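You operate a simulated robot arm through the tools that you are given. There is no shell and no other tool. Be economical: measure what you need, move in short steps, check, and stop when the job is done.

The job below is to be done with a simulated robot arm. You get a single attempt, and the scene is never put back.

JOB
Put things in order on the worktop. At the end: the soy sauce bottle stands where the blue glass stood; the oregano jar stands where the yellow sponge stood; the yellow sponge from the worktop is on the teal game box (marked "FARASHIB PUZZLE"); the blue glass stands where the oregano jar stood; whatever was shut is shut again. Leave all else as you found it, and nothing knocked over.
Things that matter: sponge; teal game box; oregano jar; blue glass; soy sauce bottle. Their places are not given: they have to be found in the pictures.

Only the result counts: the job must be done as asked and must still hold three seconds after the hand-in. Knocking over, shifting, dropping, spilling or breaking anything else fails it.

ROBOT AND FRAMES
A 7-joint arm with a two-finger parallel gripper, fixed in place. Base frame: the origin is at the foot of the arm, x ahead of it, y to its left, z up; the work surface is at about z = 0. Units: cm, rad, N and s.
With the tool pointing down near the work surface it reaches from about 22 to 58 cm from the base axis. Its first joint turns from -1.152 to 1.152 rad. Payload 2.5 kg.
The tool frame sits at the grasp point between the pads (the TCP): z along the fingers, y along the line on which they close. The tips reach 2.3 cm beyond it. The gripper opens to 9.4 cm. The fingers are 3.8 cm wide and 1 cm thick; the gripper's body (5.4 by 9.6 cm) begins 3.9 cm behind the TCP.
Orientation is told as [roll, pitch, yaw] about the base's x, y, z axes, in that order, counted from this pose: with the fingers straight down and closing along the base's y, the tool's x points along the base's -x, its y along +y and its z along -z.

CONTROLS
- The arm moves only by the tool jog_arm. Its argument "plan" is a list of rows, each a list of 7 numbers: the shift along the tool's x, y, z in cm, then the turn, a rotation vector about the tool's x, y, z in rad, then the finger opening in cm, from 0 to 9.4. In form: [[dx, dy, dz, wx, wy, wz, claw], ...]. A call has 1 to 12 rows; each row is the pose to reach, as a shift and turn from the pose commanded when the call began, along the tool's axes at that moment. Rows are played at 5 a second. More than 5 cm and 0.15 rad between two rows, or a gripper value outside its range, and nothing of the call is played. Where a pose cannot be reached the arm comes as near as it can. A force on the tool above 40 N (or 10 N above the force at the start of the call, whichever is more), or a blocked arm, ends the call early, and 0.2 s more pass. Each finger travels about 10.8 cm/s and halts on what it meets, pressing with about 40 N; the grip force reading is that of the motor and also rises with nothing between the fingers. The clock runs only during rows and for 0.2 s after the last one: add rows that repeat a pose to give the fingers time. It gives the time, the measured TCP pose, the force on the tool (base axes), the opening and the grip force at its end, in the units of the frame above (readings bear some noise), and new pictures: "views" is both (left out), scene, wrist or none.
- Cameras (640 x 400 px; columns grow to the right, rows downward): "scene" is fixed at [9.49, -40, 53.29]; the picture's right is [0.95, -0.32, 0.00], its down [-0.21, -0.63, -0.75] and it looks along [0.24, 0.71, -0.66] (base axes); focal length 310 px, centre (320, 200). "wrist" rides on the gripper at [-3.9, 0, -4.4] in the tool frame; the picture's right is [0.00, -1.00, 0.00], its down [0.97, 0.00, -0.24] and it looks along [0.24, 0.00, 0.97] (tool axes); focal length 218 px, centre (320, 200).
- locate(camera, pixels): there is no depth. For up to 12 entries [column, row, z] of the newest picture of that camera ("zoom" is the newest enlarged one), the place [x, y] in the base frame at which the ray of that pixel passes the height z, good to about 0.2 cm. The clock stands still meanwhile.
- close_up(camera, box): a new picture of the part [left, top, right, bottom] of that camera's present view, enlarged. The clock stands still meanwhile.
- sign_off(): hands the job in; it is judged then, once.

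Work in short steps. Measure before you move; look again where a grasp or a placing could have gone wrong, and mend it. You have 80 turns and 120 pictures in all, those below and enlarged ones among them. Open the gripper and draw the arm clear of the work before you hand the job in, unless the task says otherwise; then end with one line.

The tools are called as name(argument=value, ...) on one line, values as JSON. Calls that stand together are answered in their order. jog_arm: Moves the arm, as the interface text tells. Its arguments: {"type":"object","properties":{"plan":{"type":"array","items":{"type":"array","items":{"type":"number"}}},"views":{"type":"string","enum":["both","scene","wrist","none"]}},"required":["plan"]} The other tools are called the same way: locate (camera, pixels) gives the place at which the rays of pixels pass given heights; close_up (camera, box) takes an enlarged picture of a part of a camera's view; sign_off () hands the job in.

At the start:

```text
t: 0.0
position: [42.29, 9.84, 26.31]
tool_rot: [-0.001, -0.001, 0.0]
ft_force: [0.0, 0.2, -0.1]
opening: 9.4
gripper_force: 0.0
```

scene: 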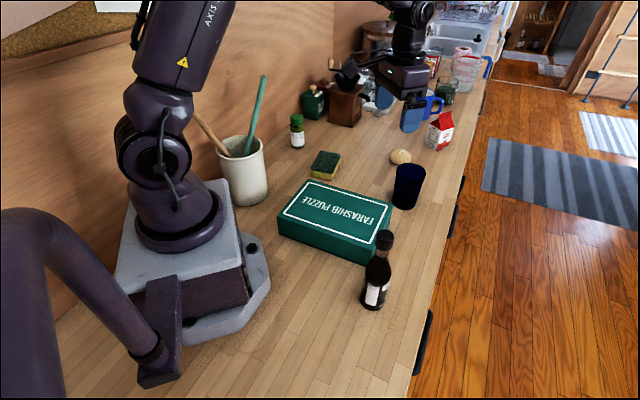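
wrist: 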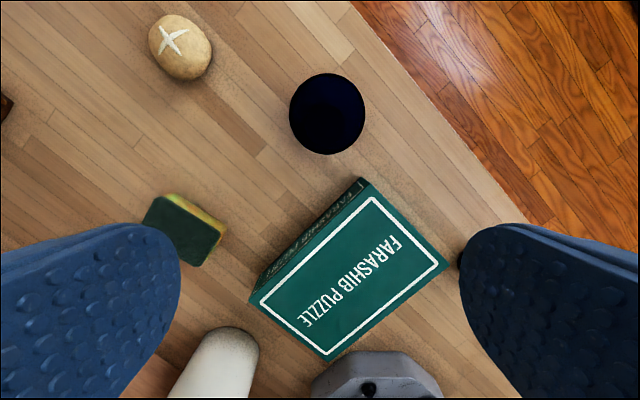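

The scene shows the box near (335,220), soy bottle (377,270), glass (408,186), sponge (325,165) and the green-capped jar (297,130). I'll enlarge these areas for measuring.

close_up(camera="scene", box=[260, 80, 460, 205])

close_up(camera="scene", box=[260, 190, 460, 315])

locate(camera="scene", pixels=[[298, 148, 0], [297, 117, 8], [374, 307, 0], [386, 235, 12], [404, 207, 0], [410, 168, 9], [325, 163, 2.5], [310, 182, 5], [278, 213, 5], [370, 244, 5], [393, 211, 5]])

locate(camera="wrist", pixels=[[327, 114, 9], [327, 114, 0], [185, 230, 2.5], [250, 302, 5], [326, 362, 5], [450, 262, 5], [365, 180, 5]])

```text
3.20 times, centred on (360, 142) of scene
```

zoom: 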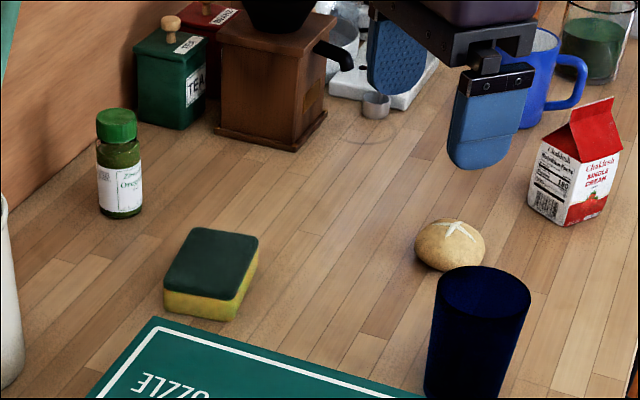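

```text
3.20 times, centred on (360, 252) of scene
```

zoom: 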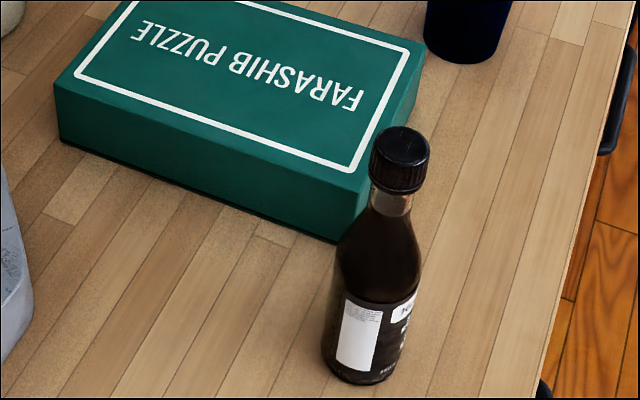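

```text
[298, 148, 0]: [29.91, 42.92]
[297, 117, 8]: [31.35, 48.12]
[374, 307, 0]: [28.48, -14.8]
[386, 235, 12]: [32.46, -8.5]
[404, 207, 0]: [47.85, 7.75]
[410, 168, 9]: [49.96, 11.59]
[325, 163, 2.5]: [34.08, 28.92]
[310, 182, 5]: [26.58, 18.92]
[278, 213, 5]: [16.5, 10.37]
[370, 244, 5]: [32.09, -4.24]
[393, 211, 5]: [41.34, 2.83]
```

```text
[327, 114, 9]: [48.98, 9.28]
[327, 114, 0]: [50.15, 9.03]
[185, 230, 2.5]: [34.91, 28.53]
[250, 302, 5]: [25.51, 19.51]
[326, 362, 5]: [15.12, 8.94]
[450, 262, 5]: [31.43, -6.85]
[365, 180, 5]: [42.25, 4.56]
```

Box corners disagree between cameras, so heights need refining. I'll enlarge the wrist view for the box, glass and sponge.

close_up(camera="wrist", box=[130, 50, 470, 262])

close_up(camera="wrist", box=[230, 170, 470, 370])

close_up(camera="scene", box=[340, 150, 440, 212])

```text
1.88 times, centred on (300, 156) of wrist
```

zoom: 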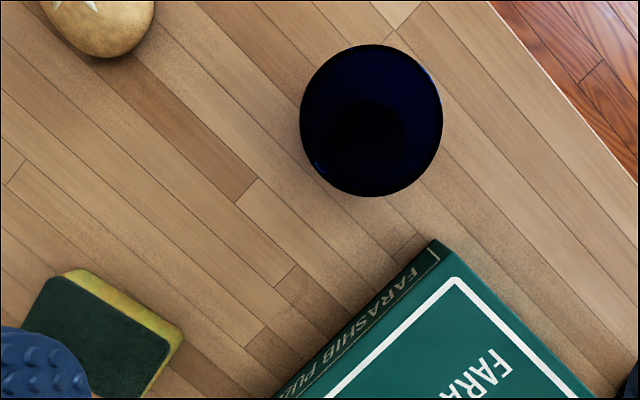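

```text
2.00 times, centred on (350, 270) of wrist
```

zoom: 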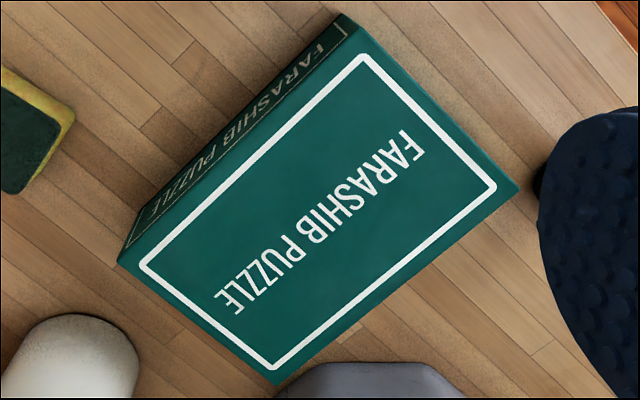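

```text
6.40 times, centred on (390, 181) of scene
```

zoom: 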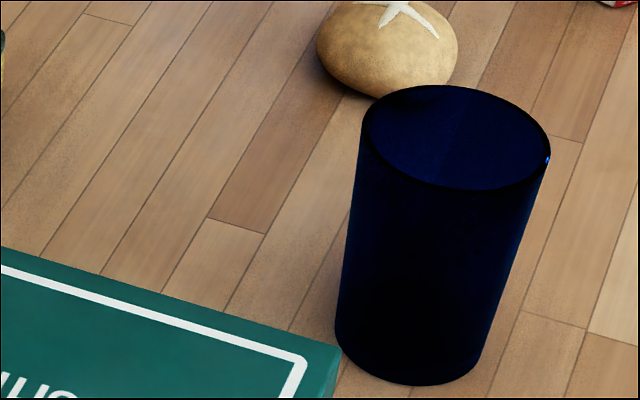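

I'll locate the glass's rim and base in this zoom, and refined box corners in both pictures.

locate(camera="zoom", pixels=[[407, 345, 0], [335, 330, 0], [478, 345, 0], [456, 137, 9], [362, 130, 9], [550, 145, 9], [456, 137, 11], [456, 137, 10]])

locate(camera="scene", pixels=[[308.5, 179, 5], [277, 216.3, 5], [371.5, 249, 5], [392.8, 202.8, 5], [308.5, 179, 6], [277, 216.3, 6], [371.5, 249, 6], [392.8, 202.8, 6]])

locate(camera="wrist", pixels=[[249, 301, 5], [329, 362.5, 5], [449, 263.5, 5], [370, 182.5, 5], [249, 301, 6], [329, 362.5, 6], [449, 263.5, 6], [370, 182.5, 6], [360, 176, 0], [327, 114, 10]])

```text
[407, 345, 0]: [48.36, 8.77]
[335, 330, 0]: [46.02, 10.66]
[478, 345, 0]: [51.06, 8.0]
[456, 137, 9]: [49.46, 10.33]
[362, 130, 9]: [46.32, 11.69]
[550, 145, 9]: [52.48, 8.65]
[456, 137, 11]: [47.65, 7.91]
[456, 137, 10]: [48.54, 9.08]
```

```text
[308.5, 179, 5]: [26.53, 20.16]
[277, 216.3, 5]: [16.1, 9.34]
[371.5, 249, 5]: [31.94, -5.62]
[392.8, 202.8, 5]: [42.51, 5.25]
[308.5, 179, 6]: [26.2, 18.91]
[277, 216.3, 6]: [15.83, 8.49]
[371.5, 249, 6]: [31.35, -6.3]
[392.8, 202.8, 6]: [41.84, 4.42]
```

```text
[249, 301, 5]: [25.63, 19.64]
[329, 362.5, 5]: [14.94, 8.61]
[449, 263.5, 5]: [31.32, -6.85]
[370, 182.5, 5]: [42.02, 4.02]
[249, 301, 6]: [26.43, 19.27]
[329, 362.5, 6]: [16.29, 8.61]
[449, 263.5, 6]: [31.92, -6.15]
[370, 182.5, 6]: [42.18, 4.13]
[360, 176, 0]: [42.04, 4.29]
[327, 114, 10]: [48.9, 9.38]
```

Box top is at about 5.7 cm with centre (29,6.5); the glass is at (48.6,9.1) and about 10 cm tall. Next I measure the crock (243,190), its spoons, the jar and the bottle before moving.

locate(camera="scene", pixels=[[250, 205, 0], [242, 146, 14], [265, 77, 25], [265, 77, 30], [372.5, 303.5, 0], [385, 234, 14], [385, 234, 15], [385, 234, 16], [297.5, 144, 0], [296.5, 115, 8], [296.5, 115, 9], [195, 115, 22]])

close_up(camera="scene", box=[180, 60, 380, 185])

```text
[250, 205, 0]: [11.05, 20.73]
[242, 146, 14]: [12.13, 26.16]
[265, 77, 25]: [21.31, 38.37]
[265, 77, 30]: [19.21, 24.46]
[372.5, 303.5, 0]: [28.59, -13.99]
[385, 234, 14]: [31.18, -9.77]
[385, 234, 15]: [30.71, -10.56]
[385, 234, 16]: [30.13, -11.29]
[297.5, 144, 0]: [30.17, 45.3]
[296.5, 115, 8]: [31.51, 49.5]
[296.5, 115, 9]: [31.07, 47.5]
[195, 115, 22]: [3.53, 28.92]
```

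```text
3.20 times, centred on (280, 122) of scene
```

zoom: 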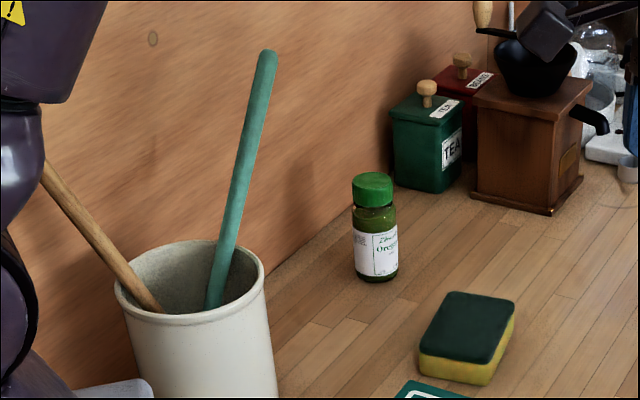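

The jar is near (30,44.7), about 10 cm tall; the crock's green spoon leans near (20,32,27), so I keep watch for it. First I move above the sponge near (34.5,28.7).

jog_arm(plan=[[1.5, 4, 0.5, 0, 0, 0, 9.4], [3, 8, 1, 0, 0, 0, 9.4], [4.5, 12, 1.5, 0, 0, 0, 9.4], [6, 15.5, 2, 0, 0, 0, 9.4], [7.5, 18.9, 2.5, 0, 0, 0, 9.4], [7.5, 18.9, 2.5, 0, 0, 0, 9.4]])

```text
t: 1.4
position: [34.76, 28.69, 23.51]
tool_rot: [0.001, 0.001, -0.001]
ft_force: [-0.9, -0.1, -0.1]
opening: 9.4
gripper_force: 0.0
```

scene: 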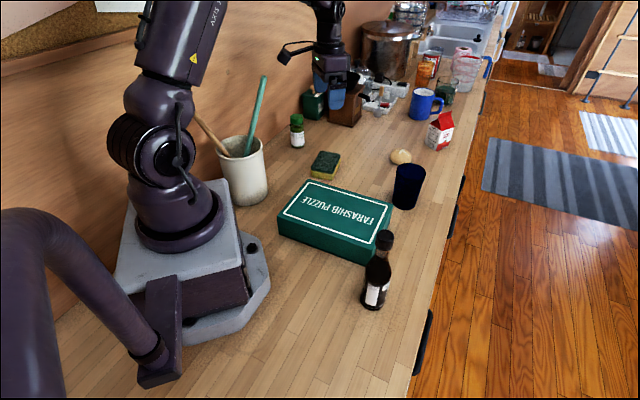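
wrist: 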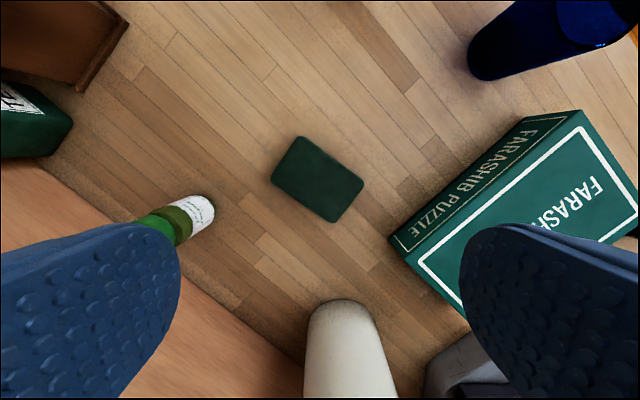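

The wrist view shows the sponge with corners (300,136),(364,183),(333,222),(271,180), and the jar base near (203,208). I'll enlarge and locate.

close_up(camera="wrist", box=[100, 120, 420, 320])

locate(camera="wrist", pixels=[[300, 136, 3], [364, 183, 3], [333, 222, 3], [271, 180, 3], [318, 180, 3], [318, 180, 2], [203, 212, 0], [212, 200, 0], [303, 365, 0], [111, 221, 0], [205, 301, 0], [72, 122, 9]])

locate(camera="scene", pixels=[[325, 164, 3], [325, 164, 2], [320, 151, 3], [340, 155, 3], [332, 174, 3], [311, 171, 3]])

```text
2.00 times, centred on (260, 220) of wrist
```

zoom: 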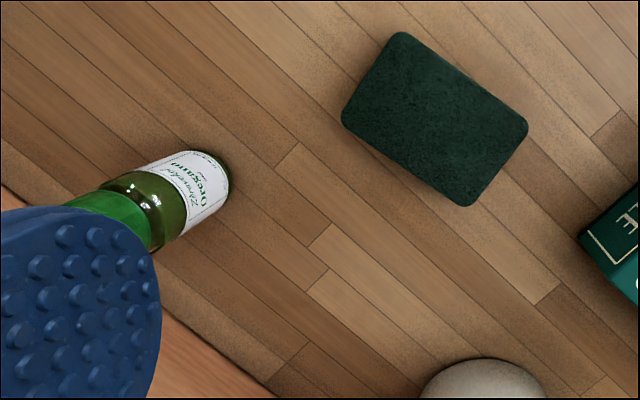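

```text
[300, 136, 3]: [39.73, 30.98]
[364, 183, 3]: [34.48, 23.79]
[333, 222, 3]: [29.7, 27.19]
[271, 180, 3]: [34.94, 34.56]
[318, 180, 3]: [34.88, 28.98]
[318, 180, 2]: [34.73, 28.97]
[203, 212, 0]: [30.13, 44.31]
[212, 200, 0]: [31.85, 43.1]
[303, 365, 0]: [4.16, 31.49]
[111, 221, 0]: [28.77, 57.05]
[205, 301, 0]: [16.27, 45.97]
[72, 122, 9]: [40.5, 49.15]
```

```text
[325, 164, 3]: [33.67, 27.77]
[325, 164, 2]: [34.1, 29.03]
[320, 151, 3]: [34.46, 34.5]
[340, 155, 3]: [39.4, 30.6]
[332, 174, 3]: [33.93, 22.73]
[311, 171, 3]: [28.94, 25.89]
```

The sponge is about 9×6 cm, centre (34.8,29.1), long side at 54°, height about 2.7; the jar base is around (30.5,44). I turn the tool by 0.94 rad and come down to z≈12 over the sponge.

jog_arm(plan=[[0, 0.4, 1.5, 0, 0, -0.135, 9.4], [0, 0.4, 3, 0, 0, -0.27, 9.4], [0, 0.4, 5, 0, 0, -0.405, 9.4], [0, 0.4, 7, 0, 0, -0.54, 9.4], [0, 0.4, 9, 0, 0, -0.675, 9.4], [0, 0.4, 10.5, 0, 0, -0.81, 9.4], [0, 0.4, 11.5, 0, 0, -0.94, 9.4], [0, 0.4, 11.5, 0, 0, -0.94, 9.4]], views="wrist")

```text
t: 3.2
position: [34.64, 29.12, 12.22]
tool_rot: [0.001, 0.001, 0.944]
ft_force: [0.4, -0.9, 0.0]
opening: 9.39
gripper_force: 0.0
```

wrist: 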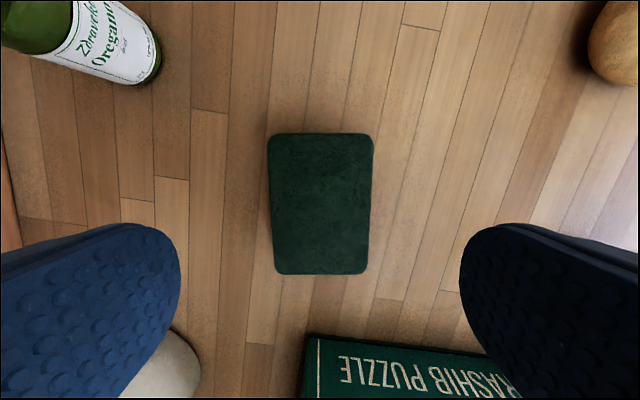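

The sponge now lies square between the fingers, spanning (268..374, 133..274). I locate its top centre and the jar's base edge.

locate(camera="wrist", pixels=[[268, 134, 2.7], [374, 134, 2.7], [368, 274, 2.7], [274, 274, 2.7], [321, 198, 2.7], [155, 78, 0], [128, 82, 0], [160, 60, 0]])

```text
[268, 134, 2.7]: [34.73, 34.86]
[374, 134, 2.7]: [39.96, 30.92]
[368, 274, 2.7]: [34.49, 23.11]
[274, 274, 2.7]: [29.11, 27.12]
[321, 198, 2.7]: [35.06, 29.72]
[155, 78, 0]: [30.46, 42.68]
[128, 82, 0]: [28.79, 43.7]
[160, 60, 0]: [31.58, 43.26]
```

The sponge centre is (34.6,29.0), right under the tool. I lower 9.3 cm to z≈2.9 and close.

jog_arm(plan=[[0, 0, 3, 0, 0, 0, 9.4], [0, 0, 6, 0, 0, 0, 9.4], [0, 0, 8, 0, 0, 0, 9.4], [0, 0, 9.3, 0, 0, 0, 9.4], [0, 0, 9.3, 0, 0, 0, 9.4], [0, 0, 9.3, 0, 0, 0, 5.5], [0, 0, 9.3, 0, 0, 0, 4.8], [0, 0, 9.3, 0, 0, 0, 4.8]], views="wrist")

```text
t: 5.0
position: [34.68, 29.22, 3.1]
tool_rot: [0.001, 0.0, 0.939]
ft_force: [0.6, -0.5, -0.8]
opening: 6.32
gripper_force: 40.1
```

wrist: 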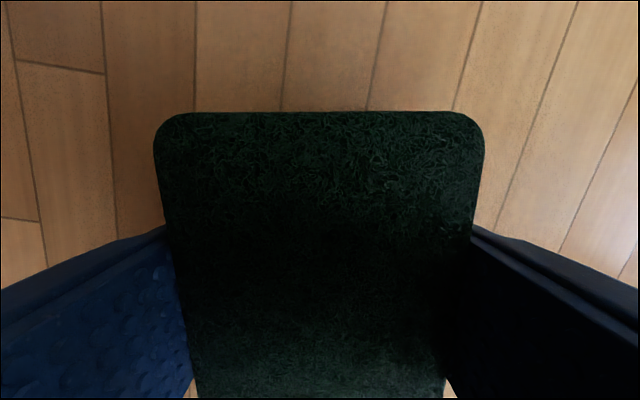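

The grip holds at 6.32 cm with 40 N. I lift 10 cm and carry the sponge above the box centre (29,6.5).

jog_arm(plan=[[0, 0, -3.5, 0, 0, 0, 4.8], [0, 0, -7, 0, 0, 0, 4.8], [0, 0, -10, 0, 0, 0, 4.8], [3.6, -1.5, -10, 0, 0, 0, 4.8], [7.2, -3, -10, 0, 0, 0, 4.8], [10.8, -4.5, -10, 0, 0, 0, 4.8], [14.4, -6, -10, 0, 0, 0, 4.8], [18, -7.4, -10, 0, 0, 0, 4.8], [21.68, -8.79, -10, 0, 0, 0, 4.8], [21.68, -8.79, -10, 0, 0, 0, 4.8]])

```text
t: 7.2
position: [29.1, 6.48, 13.11]
tool_rot: [-0.001, 0.001, 0.942]
ft_force: [0.1, 0.0, 0.1]
opening: 6.31
gripper_force: 40.1
```

scene: 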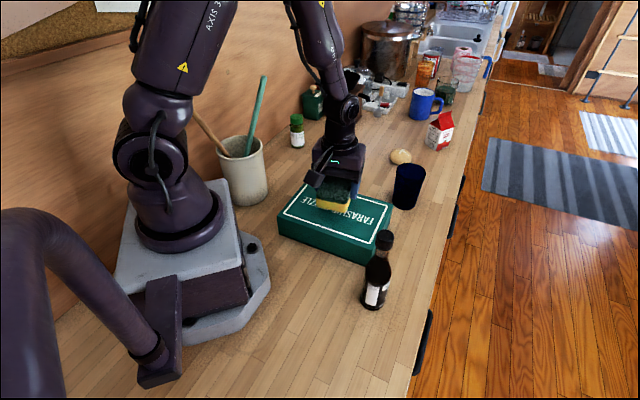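
wrist: 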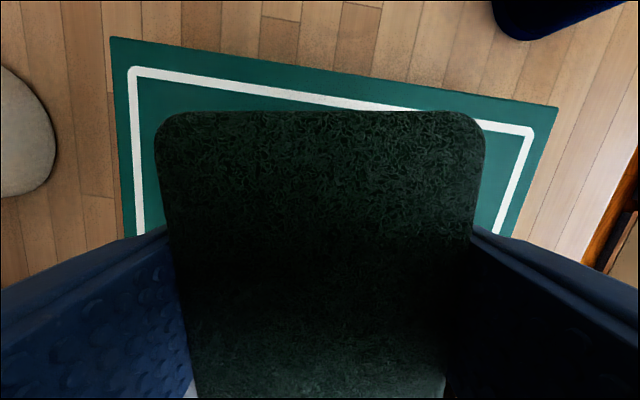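

The sponge hangs over the box centre, inside the white border. I lower slowly until it nearly touches (TCP ≈ 8.9).

jog_arm(plan=[[0, 0, 1.5, 0, 0, 0, 4.8], [0, 0, 3, 0, 0, 0, 4.8], [0, 0, 3.7, 0, 0, 0, 4.8], [0, 0, 4.1, 0, 0, 0, 4.8], [0, 0, 4.1, 0, 0, 0, 4.8]], views="none")

close_up(camera="scene", box=[260, 130, 420, 270])

```text
t: 8.4
position: [29.15, 6.48, 8.92]
tool_rot: [-0.003, -0.001, 0.938]
ft_force: [-5.5, -1.4, 27.3]
opening: 6.34
gripper_force: 39.9
```

```text
2.86 times, centred on (340, 200) of scene
```

zoom: 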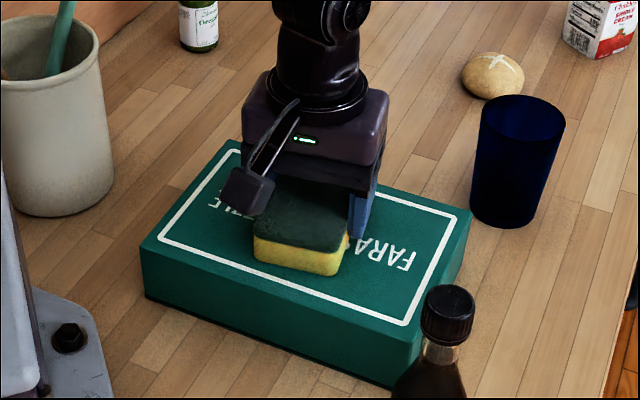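

Contact shows at 27 N, so the sponge is on the box. I ease up 0.15 cm, open, and rise 10 cm.

jog_arm(plan=[[0, 0, -0.15, 0, 0, 0, 4.8], [0, 0, -0.15, 0, 0, 0, 7], [0, 0, -0.15, 0, 0, 0, 9.4], [0, 0, -0.15, 0, 0, 0, 9.4], [0, 0, -3, 0, 0, 0, 9.4], [0, 0, -7, 0, 0, 0, 9.4], [0, 0, -11, 0, 0, 0, 9.4], [0, 0, -15, 0, 0, 0, 9.4], [0, 0, -15, 0, 0, 0, 9.4]])

```text
t: 10.4
position: [29.14, 6.64, 23.93]
tool_rot: [0.001, 0.0, 0.94]
ft_force: [0.7, -0.4, -0.3]
opening: 9.41
gripper_force: 0.0
```

scene: 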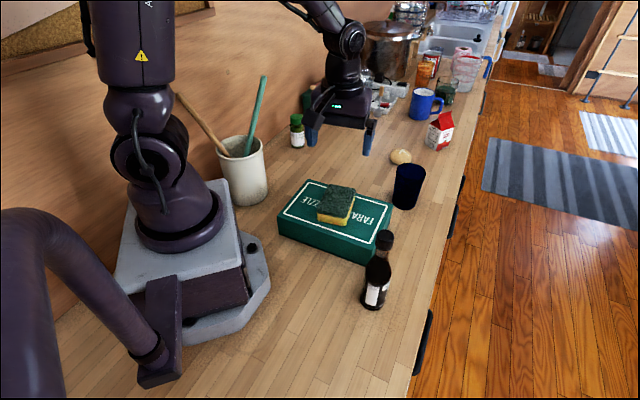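
wrist: 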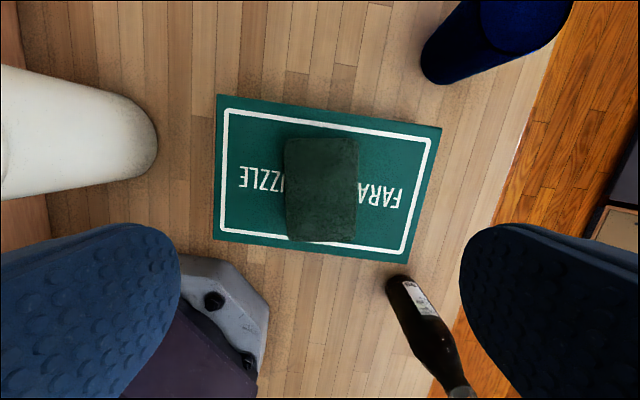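

The sponge sits well on the box. Next I go above the jar, swinging out past x≈34 to stay away from the spoon, and stop near (31.5,41) to look.

jog_arm(plan=[[-4.67, 1.06, 0, 0, 0, 0, 9.4], [-9.19, 2.51, 0, 0, 0, 0, 9.4], [-13.41, 4.36, 0, 0, 0, 0, 9.4], [-17.58, 6.78, 0, 0, 0, 0, 9.4], [-21.37, 9.56, 0, 0, 0, 0, 9.4], [-24.71, 12.62, 0, 0, 0, 0, 9.4], [-27.35, 15.78, 0, 0, 0, 0, 9.4], [-29.18, 18.36, 0, 0, 0, 0, 9.4], [-29.18, 18.36, 0, 0, 0, 0, 9.4]])

```text
t: 12.4
position: [31.57, 40.97, 23.87]
tool_rot: [0.0, -0.001, 0.939]
ft_force: [-0.6, 0.9, 0.6]
opening: 9.37
gripper_force: 0.0
```

scene: 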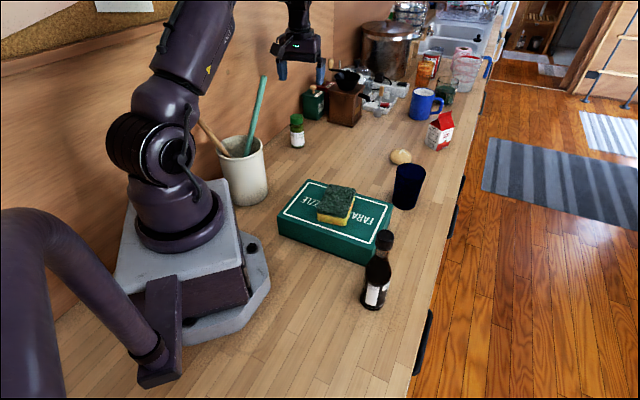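
wrist: 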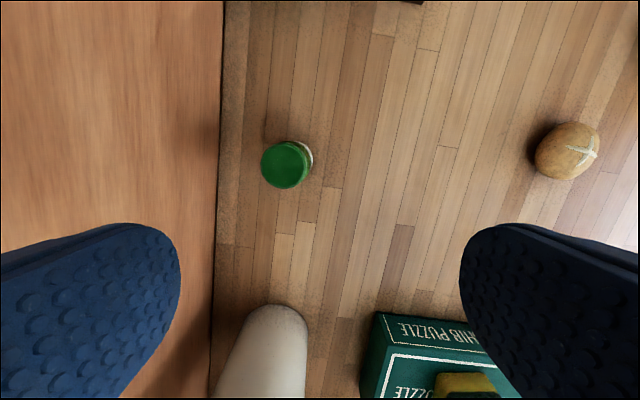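

close_up(camera="wrist", box=[230, 110, 350, 210])

locate(camera="wrist", pixels=[[285, 166, 10], [285, 166, 9], [262, 165, 9.5], [309, 167, 9.5], [312, 158, 0], [299, 141, 0], [218, 166, 0], [219, 50, 0]])

```text
4.00 times, centred on (290, 160) of wrist
```

zoom: 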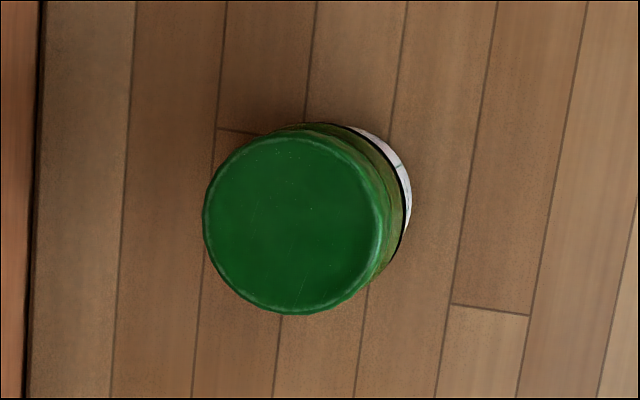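

```text
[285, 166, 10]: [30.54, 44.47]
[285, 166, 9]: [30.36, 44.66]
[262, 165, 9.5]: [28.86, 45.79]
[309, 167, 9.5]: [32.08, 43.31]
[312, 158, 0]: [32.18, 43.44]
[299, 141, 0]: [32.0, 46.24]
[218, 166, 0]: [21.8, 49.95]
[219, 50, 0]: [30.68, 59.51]
```

The jar centre is (30.45,44.6), top about 10.3 cm, diameter about 4. I align over it, descend to z≈7 and close on the jar.

jog_arm(plan=[[-2.27, 3.05, 1, 0, 0, 0, 9.4], [-2.27, 3.05, 5, 0, 0, 0, 9.4], [-2.27, 3.05, 9.5, 0, 0, 0, 9.4], [-2.27, 3.05, 9.5, 0, 0, 0, 9.4]])

```text
t: 13.4
position: [30.67, 44.64, 14.28]
tool_rot: [-0.001, 0.001, 0.94]
ft_force: [-0.5, 0.9, 0.9]
opening: 9.38
gripper_force: 0.1
```

scene: 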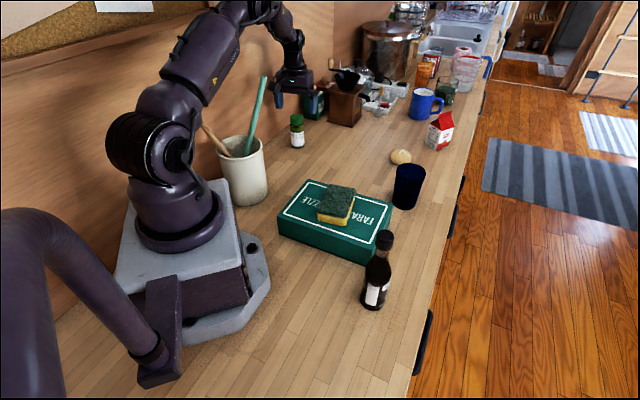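
wrist: 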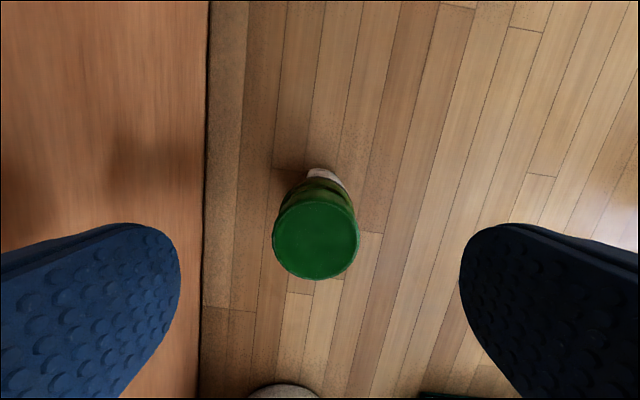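

The tool is centred. Before lowering, I look at the forearm's clearance over the green spoon at (265,77).

close_up(camera="scene", box=[170, 0, 350, 170])

locate(camera="wrist", pixels=[[315, 240, 10.3], [274, 240, 10.3], [358, 240, 10.3], [325, 170, 0]])

```text
2.35 times, centred on (260, 85) of scene
```

zoom: 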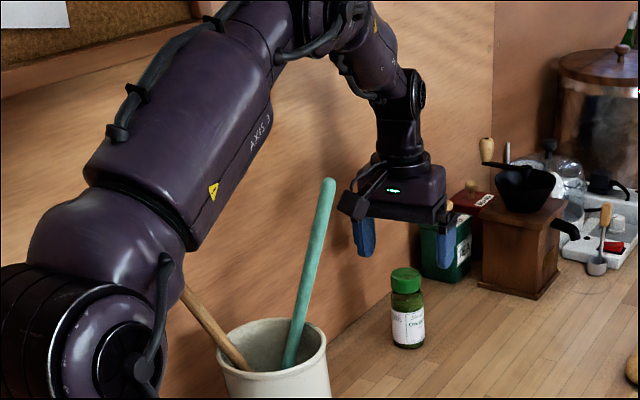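

```text
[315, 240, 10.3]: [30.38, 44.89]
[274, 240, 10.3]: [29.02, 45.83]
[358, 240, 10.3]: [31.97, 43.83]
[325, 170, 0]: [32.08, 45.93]
```

The forearm clears the spoon by roughly 9 cm, and the jar top centre reads (30.4,44.85). I descend 7.3 cm with a 0.28 cm correction and close.

jog_arm(plan=[[0, 0.28, 2.5, 0, 0, 0, 9.4], [0, 0.28, 5, 0, 0, 0, 9.4], [0, 0.28, 7.3, 0, 0, 0, 9.4], [0, 0.28, 7.3, 0, 0, 0, 9.4], [0, 0.28, 7.3, 0, 0, 0, 6.5], [0, 0.28, 7.3, 0, 0, 0, 4.5], [0, 0.28, 7.3, 0, 0, 0, 3], [0, 0.28, 7.3, 0, 0, 0, 3], [0, 0.28, 7.3, 0, 0, 0, 3]])

```text
t: 15.4
position: [30.22, 44.63, 7.21]
tool_rot: [0.001, 0.001, 0.939]
ft_force: [1.0, -0.5, 2.1]
opening: 3.95
gripper_force: 39.8
```

scene: 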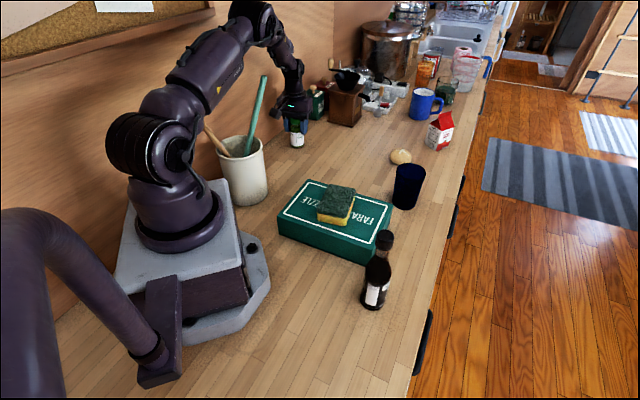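
wrist: 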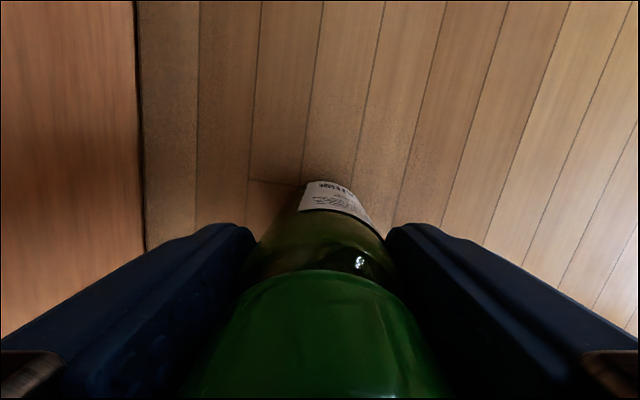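

The jar is held at 3.95 cm. I lift 8 cm, carry to the sponge's old spot (34.6,29.05), and stop at height.

jog_arm(plan=[[0, 0, -1, 0, 0, 0, 3], [0, 0, -4, 0, 0, 0, 3], [0, 0, -8, 0, 0, 0, 3], [2.5, -3.2, -8, 0, 0, 0, 3], [5, -6.4, -8, 0, 0, 0, 3], [7.5, -9.6, -8, 0, 0, 0, 3], [9.99, -12.75, -8, 0, 0, 0, 3], [9.99, -12.75, -8, 0, 0, 0, 3]])

```text
t: 17.2
position: [34.52, 29.19, 15.13]
tool_rot: [0.0, 0.0, 0.941]
ft_force: [0.2, 0.4, -2.4]
opening: 3.96
gripper_force: 40.3
```

scene: 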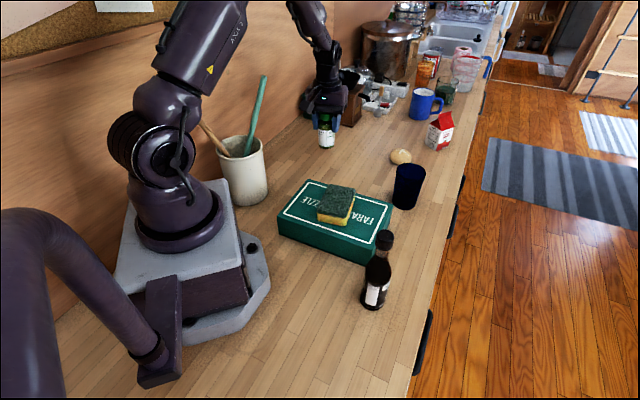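
wrist: 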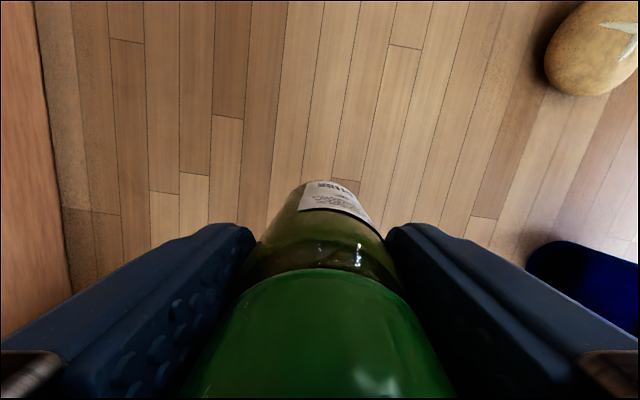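

The jar hangs over the sponge's old spot. I lower 7.85 cm, ending just at the gripped height, and read the force.

jog_arm(plan=[[0, 0, 3, 0, 0, 0, 3], [0, 0, 6, 0, 0, 0, 3], [0, 0, 7.3, 0, 0, 0, 3], [0, 0, 7.85, 0, 0, 0, 3], [0, 0, 7.85, 0, 0, 0, 3]], views="none")

close_up(camera="scene", box=[270, 100, 390, 190])

```text
t: 18.4
position: [34.67, 29.21, 7.26]
tool_rot: [-0.001, -0.001, 0.939]
ft_force: [0.1, -1.1, -1.6]
opening: 3.95
gripper_force: 39.8
```

```text
4.44 times, centred on (330, 145) of scene
```

zoom: 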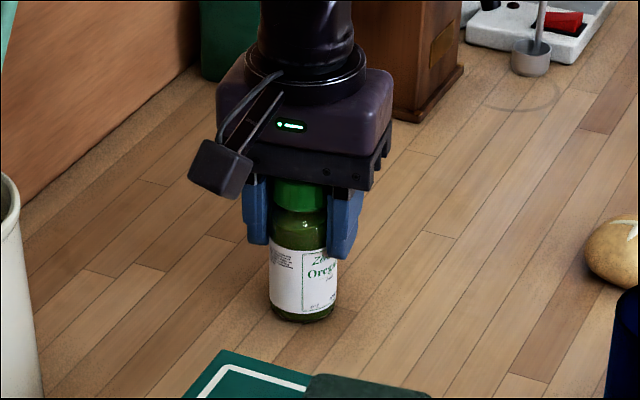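

No contact force yet, so a hair of gap may remain. I ease down 0.12 cm and check the force.

jog_arm(plan=[[0, 0, 0.06, 0, 0, 0, 3], [0, 0, 0.12, 0, 0, 0, 3], [0, 0, 0.12, 0, 0, 0, 3]], views="none")

```text
t: 19.2
position: [34.55, 29.12, 7.12]
tool_rot: [0.0, 0.001, 0.94]
ft_force: [-0.1, -0.5, -0.9]
opening: 3.97
gripper_force: 39.9
```

Force is still near zero; I ease down another 0.1 cm.

jog_arm(plan=[[0, 0, 0.05, 0, 0, 0, 3], [0, 0, 0.1, 0, 0, 0, 3], [0, 0, 0.1, 0, 0, 0, 3]], views="none")

```text
t: 20.0
position: [34.52, 29.03, 7.05]
tool_rot: [0.001, -0.002, 0.94]
ft_force: [-3.5, -2.3, 15.8]
opening: 3.98
gripper_force: 40.2
```

Contact at 16 N: the jar stands. I open slowly and rise straight up to clear it.

jog_arm(plan=[[0, 0, 0, 0, 0, 0, 4.6], [0, 0, 0, 0, 0, 0, 6.5], [0, 0, 0, 0, 0, 0, 9.4], [0, 0, 0, 0, 0, 0, 9.4], [0, 0, -4, 0, 0, 0, 9.4], [0, 0, -8, 0, 0, 0, 9.4], [0, 0, -12, 0, 0, 0, 9.4], [0, 0, -16, 0, 0, 0, 9.4], [0, 0, -16, 0, 0, 0, 9.4]])

```text
t: 22.0
position: [34.36, 28.99, 23.0]
tool_rot: [-0.001, 0.0, 0.939]
ft_force: [-0.4, 0.7, -0.6]
opening: 9.37
gripper_force: 0.1
```

scene: 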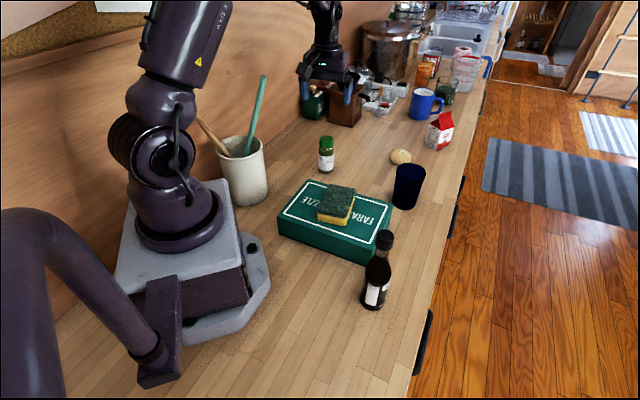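
wrist: 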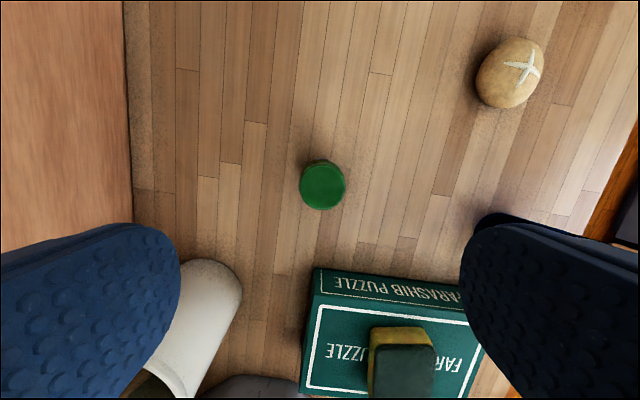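

The jar stands upright at the sponge's spot (cap at (322,186)). Now I verify its place and move above the glass at (48.6,9.1).

locate(camera="wrist", pixels=[[322, 186, 10.3], [510, 73, 3]])

jog_arm(plan=[[1.3, -3.9, 0, 0, 0, 0, 9.4], [2.6, -7.8, 0, 0, 0, 0, 9.4], [3.9, -11.6, 0, 0, 0, 0, 9.4], [5.2, -15.5, 0, 0, 0, 0, 9.4], [6.5, -19.4, 0, 0, 0, 0, 9.4], [7.68, -23.2, 0, 0, 0, 0, 9.4], [7.68, -23.2, 0, 0, 0, 0, 9.4]])

```text
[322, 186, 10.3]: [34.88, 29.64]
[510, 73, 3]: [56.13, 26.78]
```

```text
t: 23.6
position: [48.79, 8.83, 23.1]
tool_rot: [0.0, 0.0, 0.939]
ft_force: [0.7, -0.2, -0.9]
opening: 9.4
gripper_force: 0.2
```

scene: 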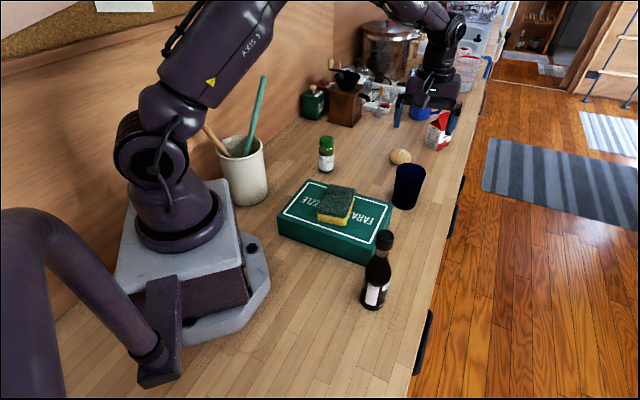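
wrist: 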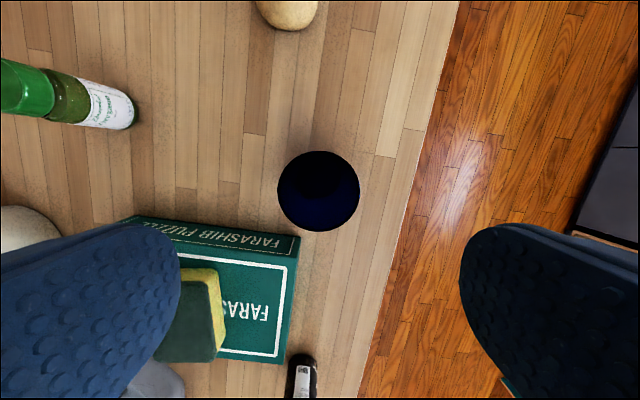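

The glass rim spans (277..360,151..232). I locate its centre precisely.

locate(camera="wrist", pixels=[[318.5, 191, 10], [277, 191, 10], [360, 191, 10], [318.5, 151, 10], [318.5, 232, 10], [133, 113, 0], [302, 368, 0]])

close_up(camera="wrist", box=[240, 130, 400, 250])

```text
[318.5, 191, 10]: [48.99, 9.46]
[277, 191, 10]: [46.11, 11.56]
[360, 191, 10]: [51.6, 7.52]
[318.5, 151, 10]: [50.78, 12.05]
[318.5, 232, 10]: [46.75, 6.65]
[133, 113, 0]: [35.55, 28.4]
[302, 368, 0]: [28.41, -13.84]
```

```text
3.33 times, centred on (320, 190) of wrist
```

zoom: 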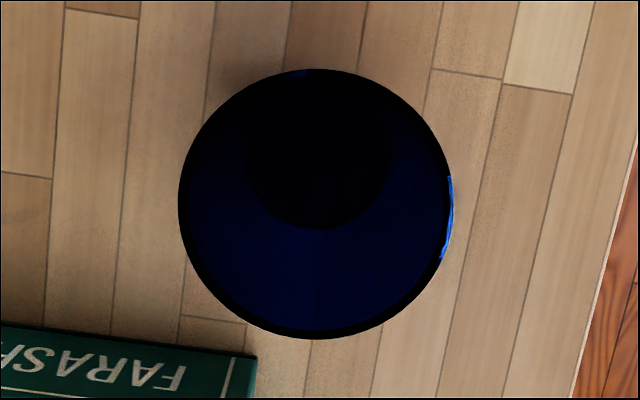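

The rim centre is (48.85,9.4), diameter about 6.7. I correct by 0.5 cm and descend to z≈7.3 with the fingers open, then close gently.

jog_arm(plan=[[-0.43, 0.25, 4, 0, 0, 0, 9.4], [-0.43, 0.25, 8, 0, 0, 0, 9.4], [-0.43, 0.25, 11, 0, 0, 0, 9.4], [-0.43, 0.25, 11, 0, 0, 0, 9.4]])

```text
t: 24.6
position: [48.83, 9.41, 12.0]
tool_rot: [0.0, 0.0, 0.938]
ft_force: [-0.3, -0.2, -0.1]
opening: 9.39
gripper_force: 0.0
```

scene: 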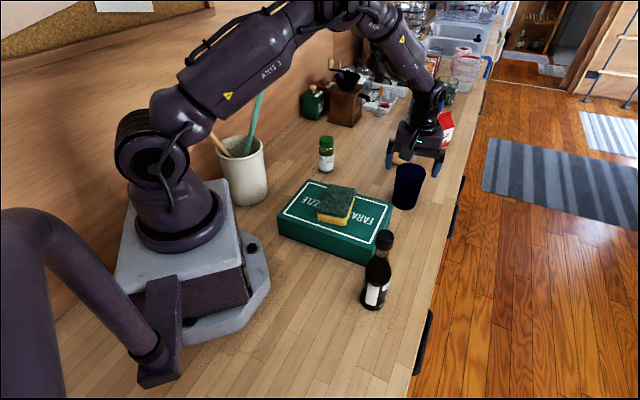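
wrist: 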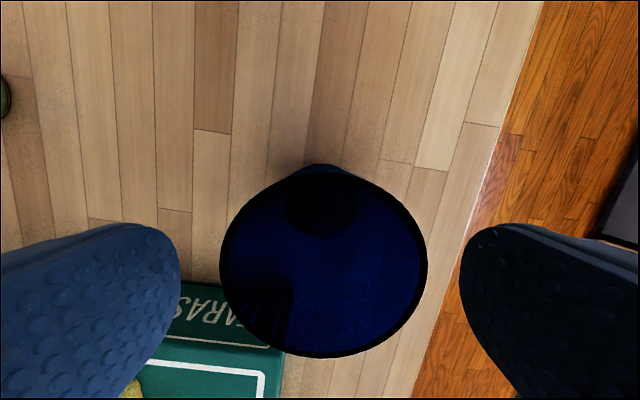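

The glass is centred between the fingers by column; I check the rim centre once more.

locate(camera="wrist", pixels=[[323, 258, 10], [220, 258, 10], [427, 258, 10], [323, 168, 10], [323, 357, 10], [322, 185, 0]])

```text
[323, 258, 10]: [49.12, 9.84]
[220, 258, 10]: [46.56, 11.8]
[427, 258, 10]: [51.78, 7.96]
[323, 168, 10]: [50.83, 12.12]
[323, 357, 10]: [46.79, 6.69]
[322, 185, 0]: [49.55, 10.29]
```

Centre agrees within about 0.3 cm. I descend 4.7 cm and close.

jog_arm(plan=[[0, 0, 2, 0, 0, 0, 9.4], [0, 0, 4, 0, 0, 0, 9.4], [0, 0, 4.7, 0, 0, 0, 9.4], [0, 0, 4.7, 0, 0, 0, 8], [0, 0, 4.7, 0, 0, 0, 7], [0, 0, 4.7, 0, 0, 0, 6], [0, 0, 4.7, 0, 0, 0, 5.4], [0, 0, 4.7, 0, 0, 0, 5.4]])

```text
t: 26.4
position: [48.81, 9.7, 7.32]
tool_rot: [-0.002, 0.0, 0.94]
ft_force: [0.6, -0.1, 0.7]
opening: 6.62
gripper_force: 40.2
```

scene: 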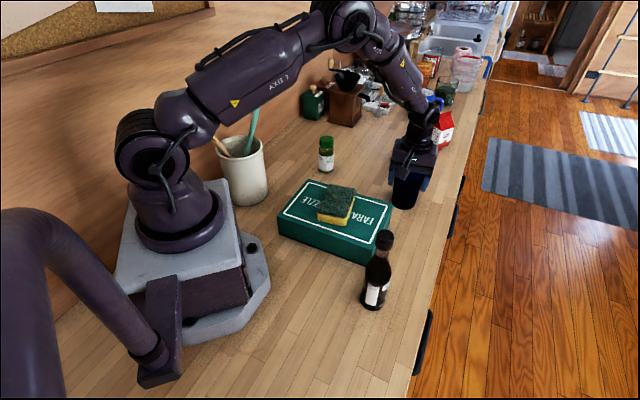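
wrist: 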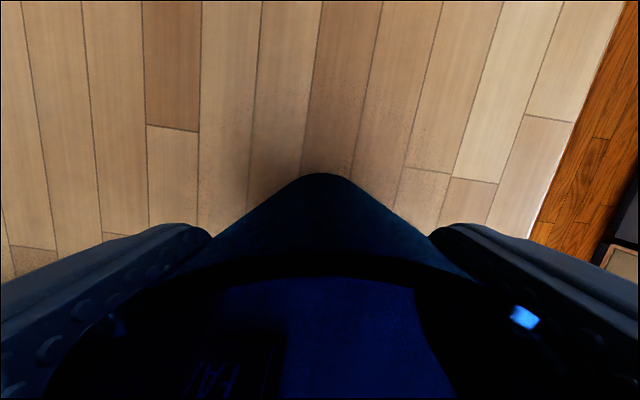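

The glass is held at 6.62 cm. I lift straight up 14.5 cm first.

jog_arm(plan=[[0, 0, -1, 0, 0, 0, 5.4], [0, 0, -4, 0, 0, 0, 5.4], [0, 0, -8, 0, 0, 0, 5.4], [0, 0, -12, 0, 0, 0, 5.4], [0, 0, -14.5, 0, 0, 0, 5.4], [0, 0, -14.5, 0, 0, 0, 5.4]], views="scene")

```text
t: 27.8
position: [48.91, 9.66, 22.05]
tool_rot: [0.0, -0.001, 0.94]
ft_force: [0.4, -0.1, -1.4]
opening: 6.65
gripper_force: 39.9
```

scene: 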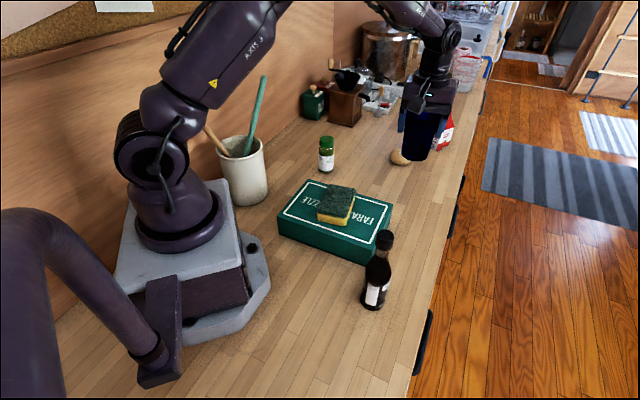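

The glass is lifted clear. I carry it at this height to above the jar's old spot (30.4,44.8).

jog_arm(plan=[[-1.94, 3.95, 0, 0, 0, 0, 5.4], [-3.88, 7.9, 0, 0, 0, 0, 5.4], [-5.82, 11.85, 0, 0, 0, 0, 5.4], [-7.76, 15.8, 0, 0, 0, 0, 5.4], [-9.7, 19.75, 0, 0, 0, 0, 5.4], [-11.65, 23.7, 0, 0, 0, 0, 5.4], [-13.6, 27.65, 0, 0, 0, 0, 5.4], [-15.53, 31.6, 0, 0, 0, 0, 5.4], [-17.47, 35.56, 0, 0, 0, 0, 5.4], [-17.47, 35.56, 0, 0, 0, 0, 5.4]])

```text
t: 30.0
position: [30.25, 44.96, 21.6]
tool_rot: [-0.001, 0.0, 0.939]
ft_force: [-0.1, -0.3, -1.8]
opening: 6.63
gripper_force: 40.4
```

scene: 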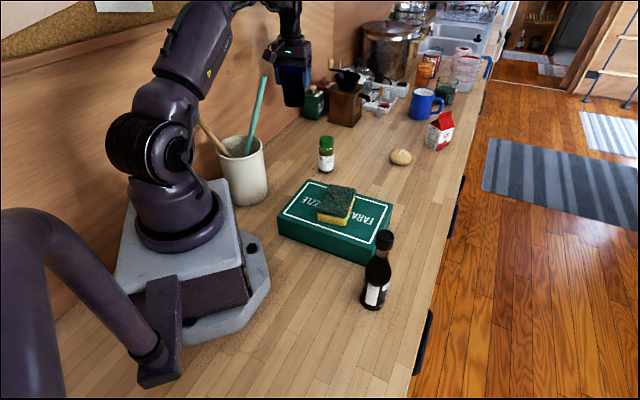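
wrist: 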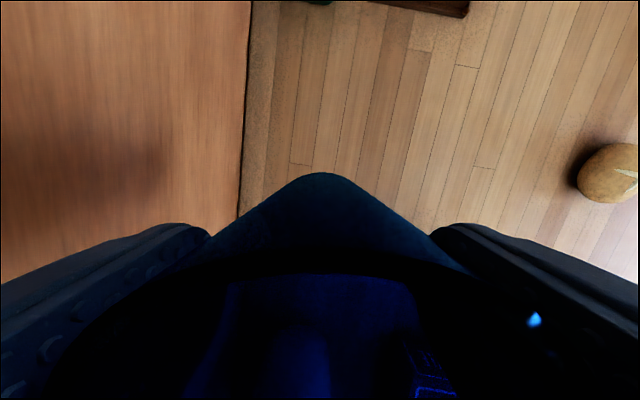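

The position is right. I lower 14.3 cm to just above the grip height.

jog_arm(plan=[[0, 0, 4, 0, 0, 0, 5.4], [0, 0, 8, 0, 0, 0, 5.4], [0, 0, 12, 0, 0, 0, 5.4], [0, 0, 13.5, 0, 0, 0, 5.4], [0, 0, 14.2, 0, 0, 0, 5.4], [0, 0, 14.2, 0, 0, 0, 5.4]], views="scene")

```text
t: 31.4
position: [30.33, 44.52, 7.44]
tool_rot: [-0.001, 0.002, 0.939]
ft_force: [-0.1, 0.2, -2.6]
opening: 6.63
gripper_force: 40.0
```

scene: 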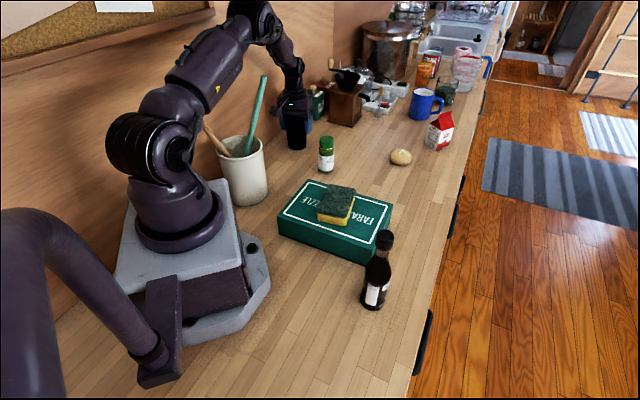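

No contact yet (−2.6 N is the glass's weight). I ease down in small steps by 0.2 cm.

jog_arm(plan=[[0, 0, 0.1, 0, 0, 0, 5.4], [0, 0, 0.2, 0, 0, 0, 5.4], [0, 0, 0.2, 0, 0, 0, 5.4]], views="none")

```text
t: 32.2
position: [30.35, 44.59, 7.3]
tool_rot: [-0.001, 0.0, 0.94]
ft_force: [-0.1, 0.2, -1.7]
opening: 6.62
gripper_force: 40.2
```

jog_arm(plan=[[0, 0, 0.08, 0, 0, 0, 5.4], [0, 0, 0.15, 0, 0, 0, 5.4], [0, 0, 0.15, 0, 0, 0, 5.4]], views="none")

```text
t: 33.0
position: [30.27, 44.6, 7.39]
tool_rot: [0.0, -0.002, 0.938]
ft_force: [-2.1, -3.1, 8.4]
opening: 6.62
gripper_force: 40.0
```

Contact shows at 8 N. I open and rise straight up.

jog_arm(plan=[[0, 0, 0, 0, 0, 0, 7.2], [0, 0, 0, 0, 0, 0, 8.4], [0, 0, 0, 0, 0, 0, 9.4], [0, 0, 0, 0, 0, 0, 9.4], [0, 0, -3, 0, 0, 0, 9.4], [0, 0, -7, 0, 0, 0, 9.4], [0, 0, -11, 0, 0, 0, 9.4], [0, 0, -15, 0, 0, 0, 9.4], [0, 0, -17, 0, 0, 0, 9.4], [0, 0, -17, 0, 0, 0, 9.4]])

```text
t: 35.2
position: [30.37, 44.51, 24.41]
tool_rot: [0.0, 0.001, 0.939]
ft_force: [0.4, 0.2, 0.1]
opening: 9.39
gripper_force: 0.0
```

scene: 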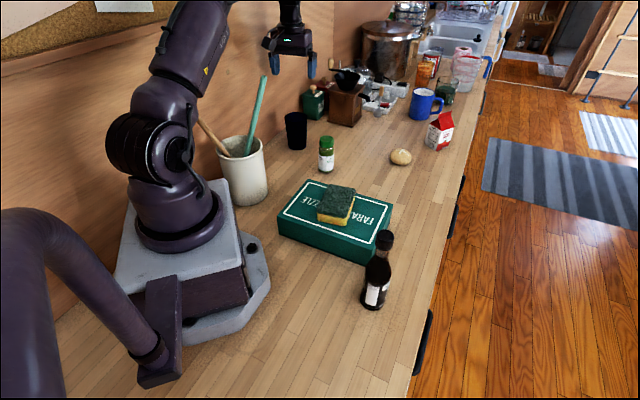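
wrist: 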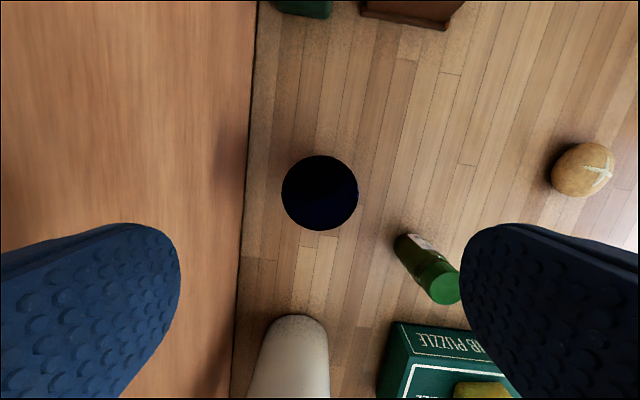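

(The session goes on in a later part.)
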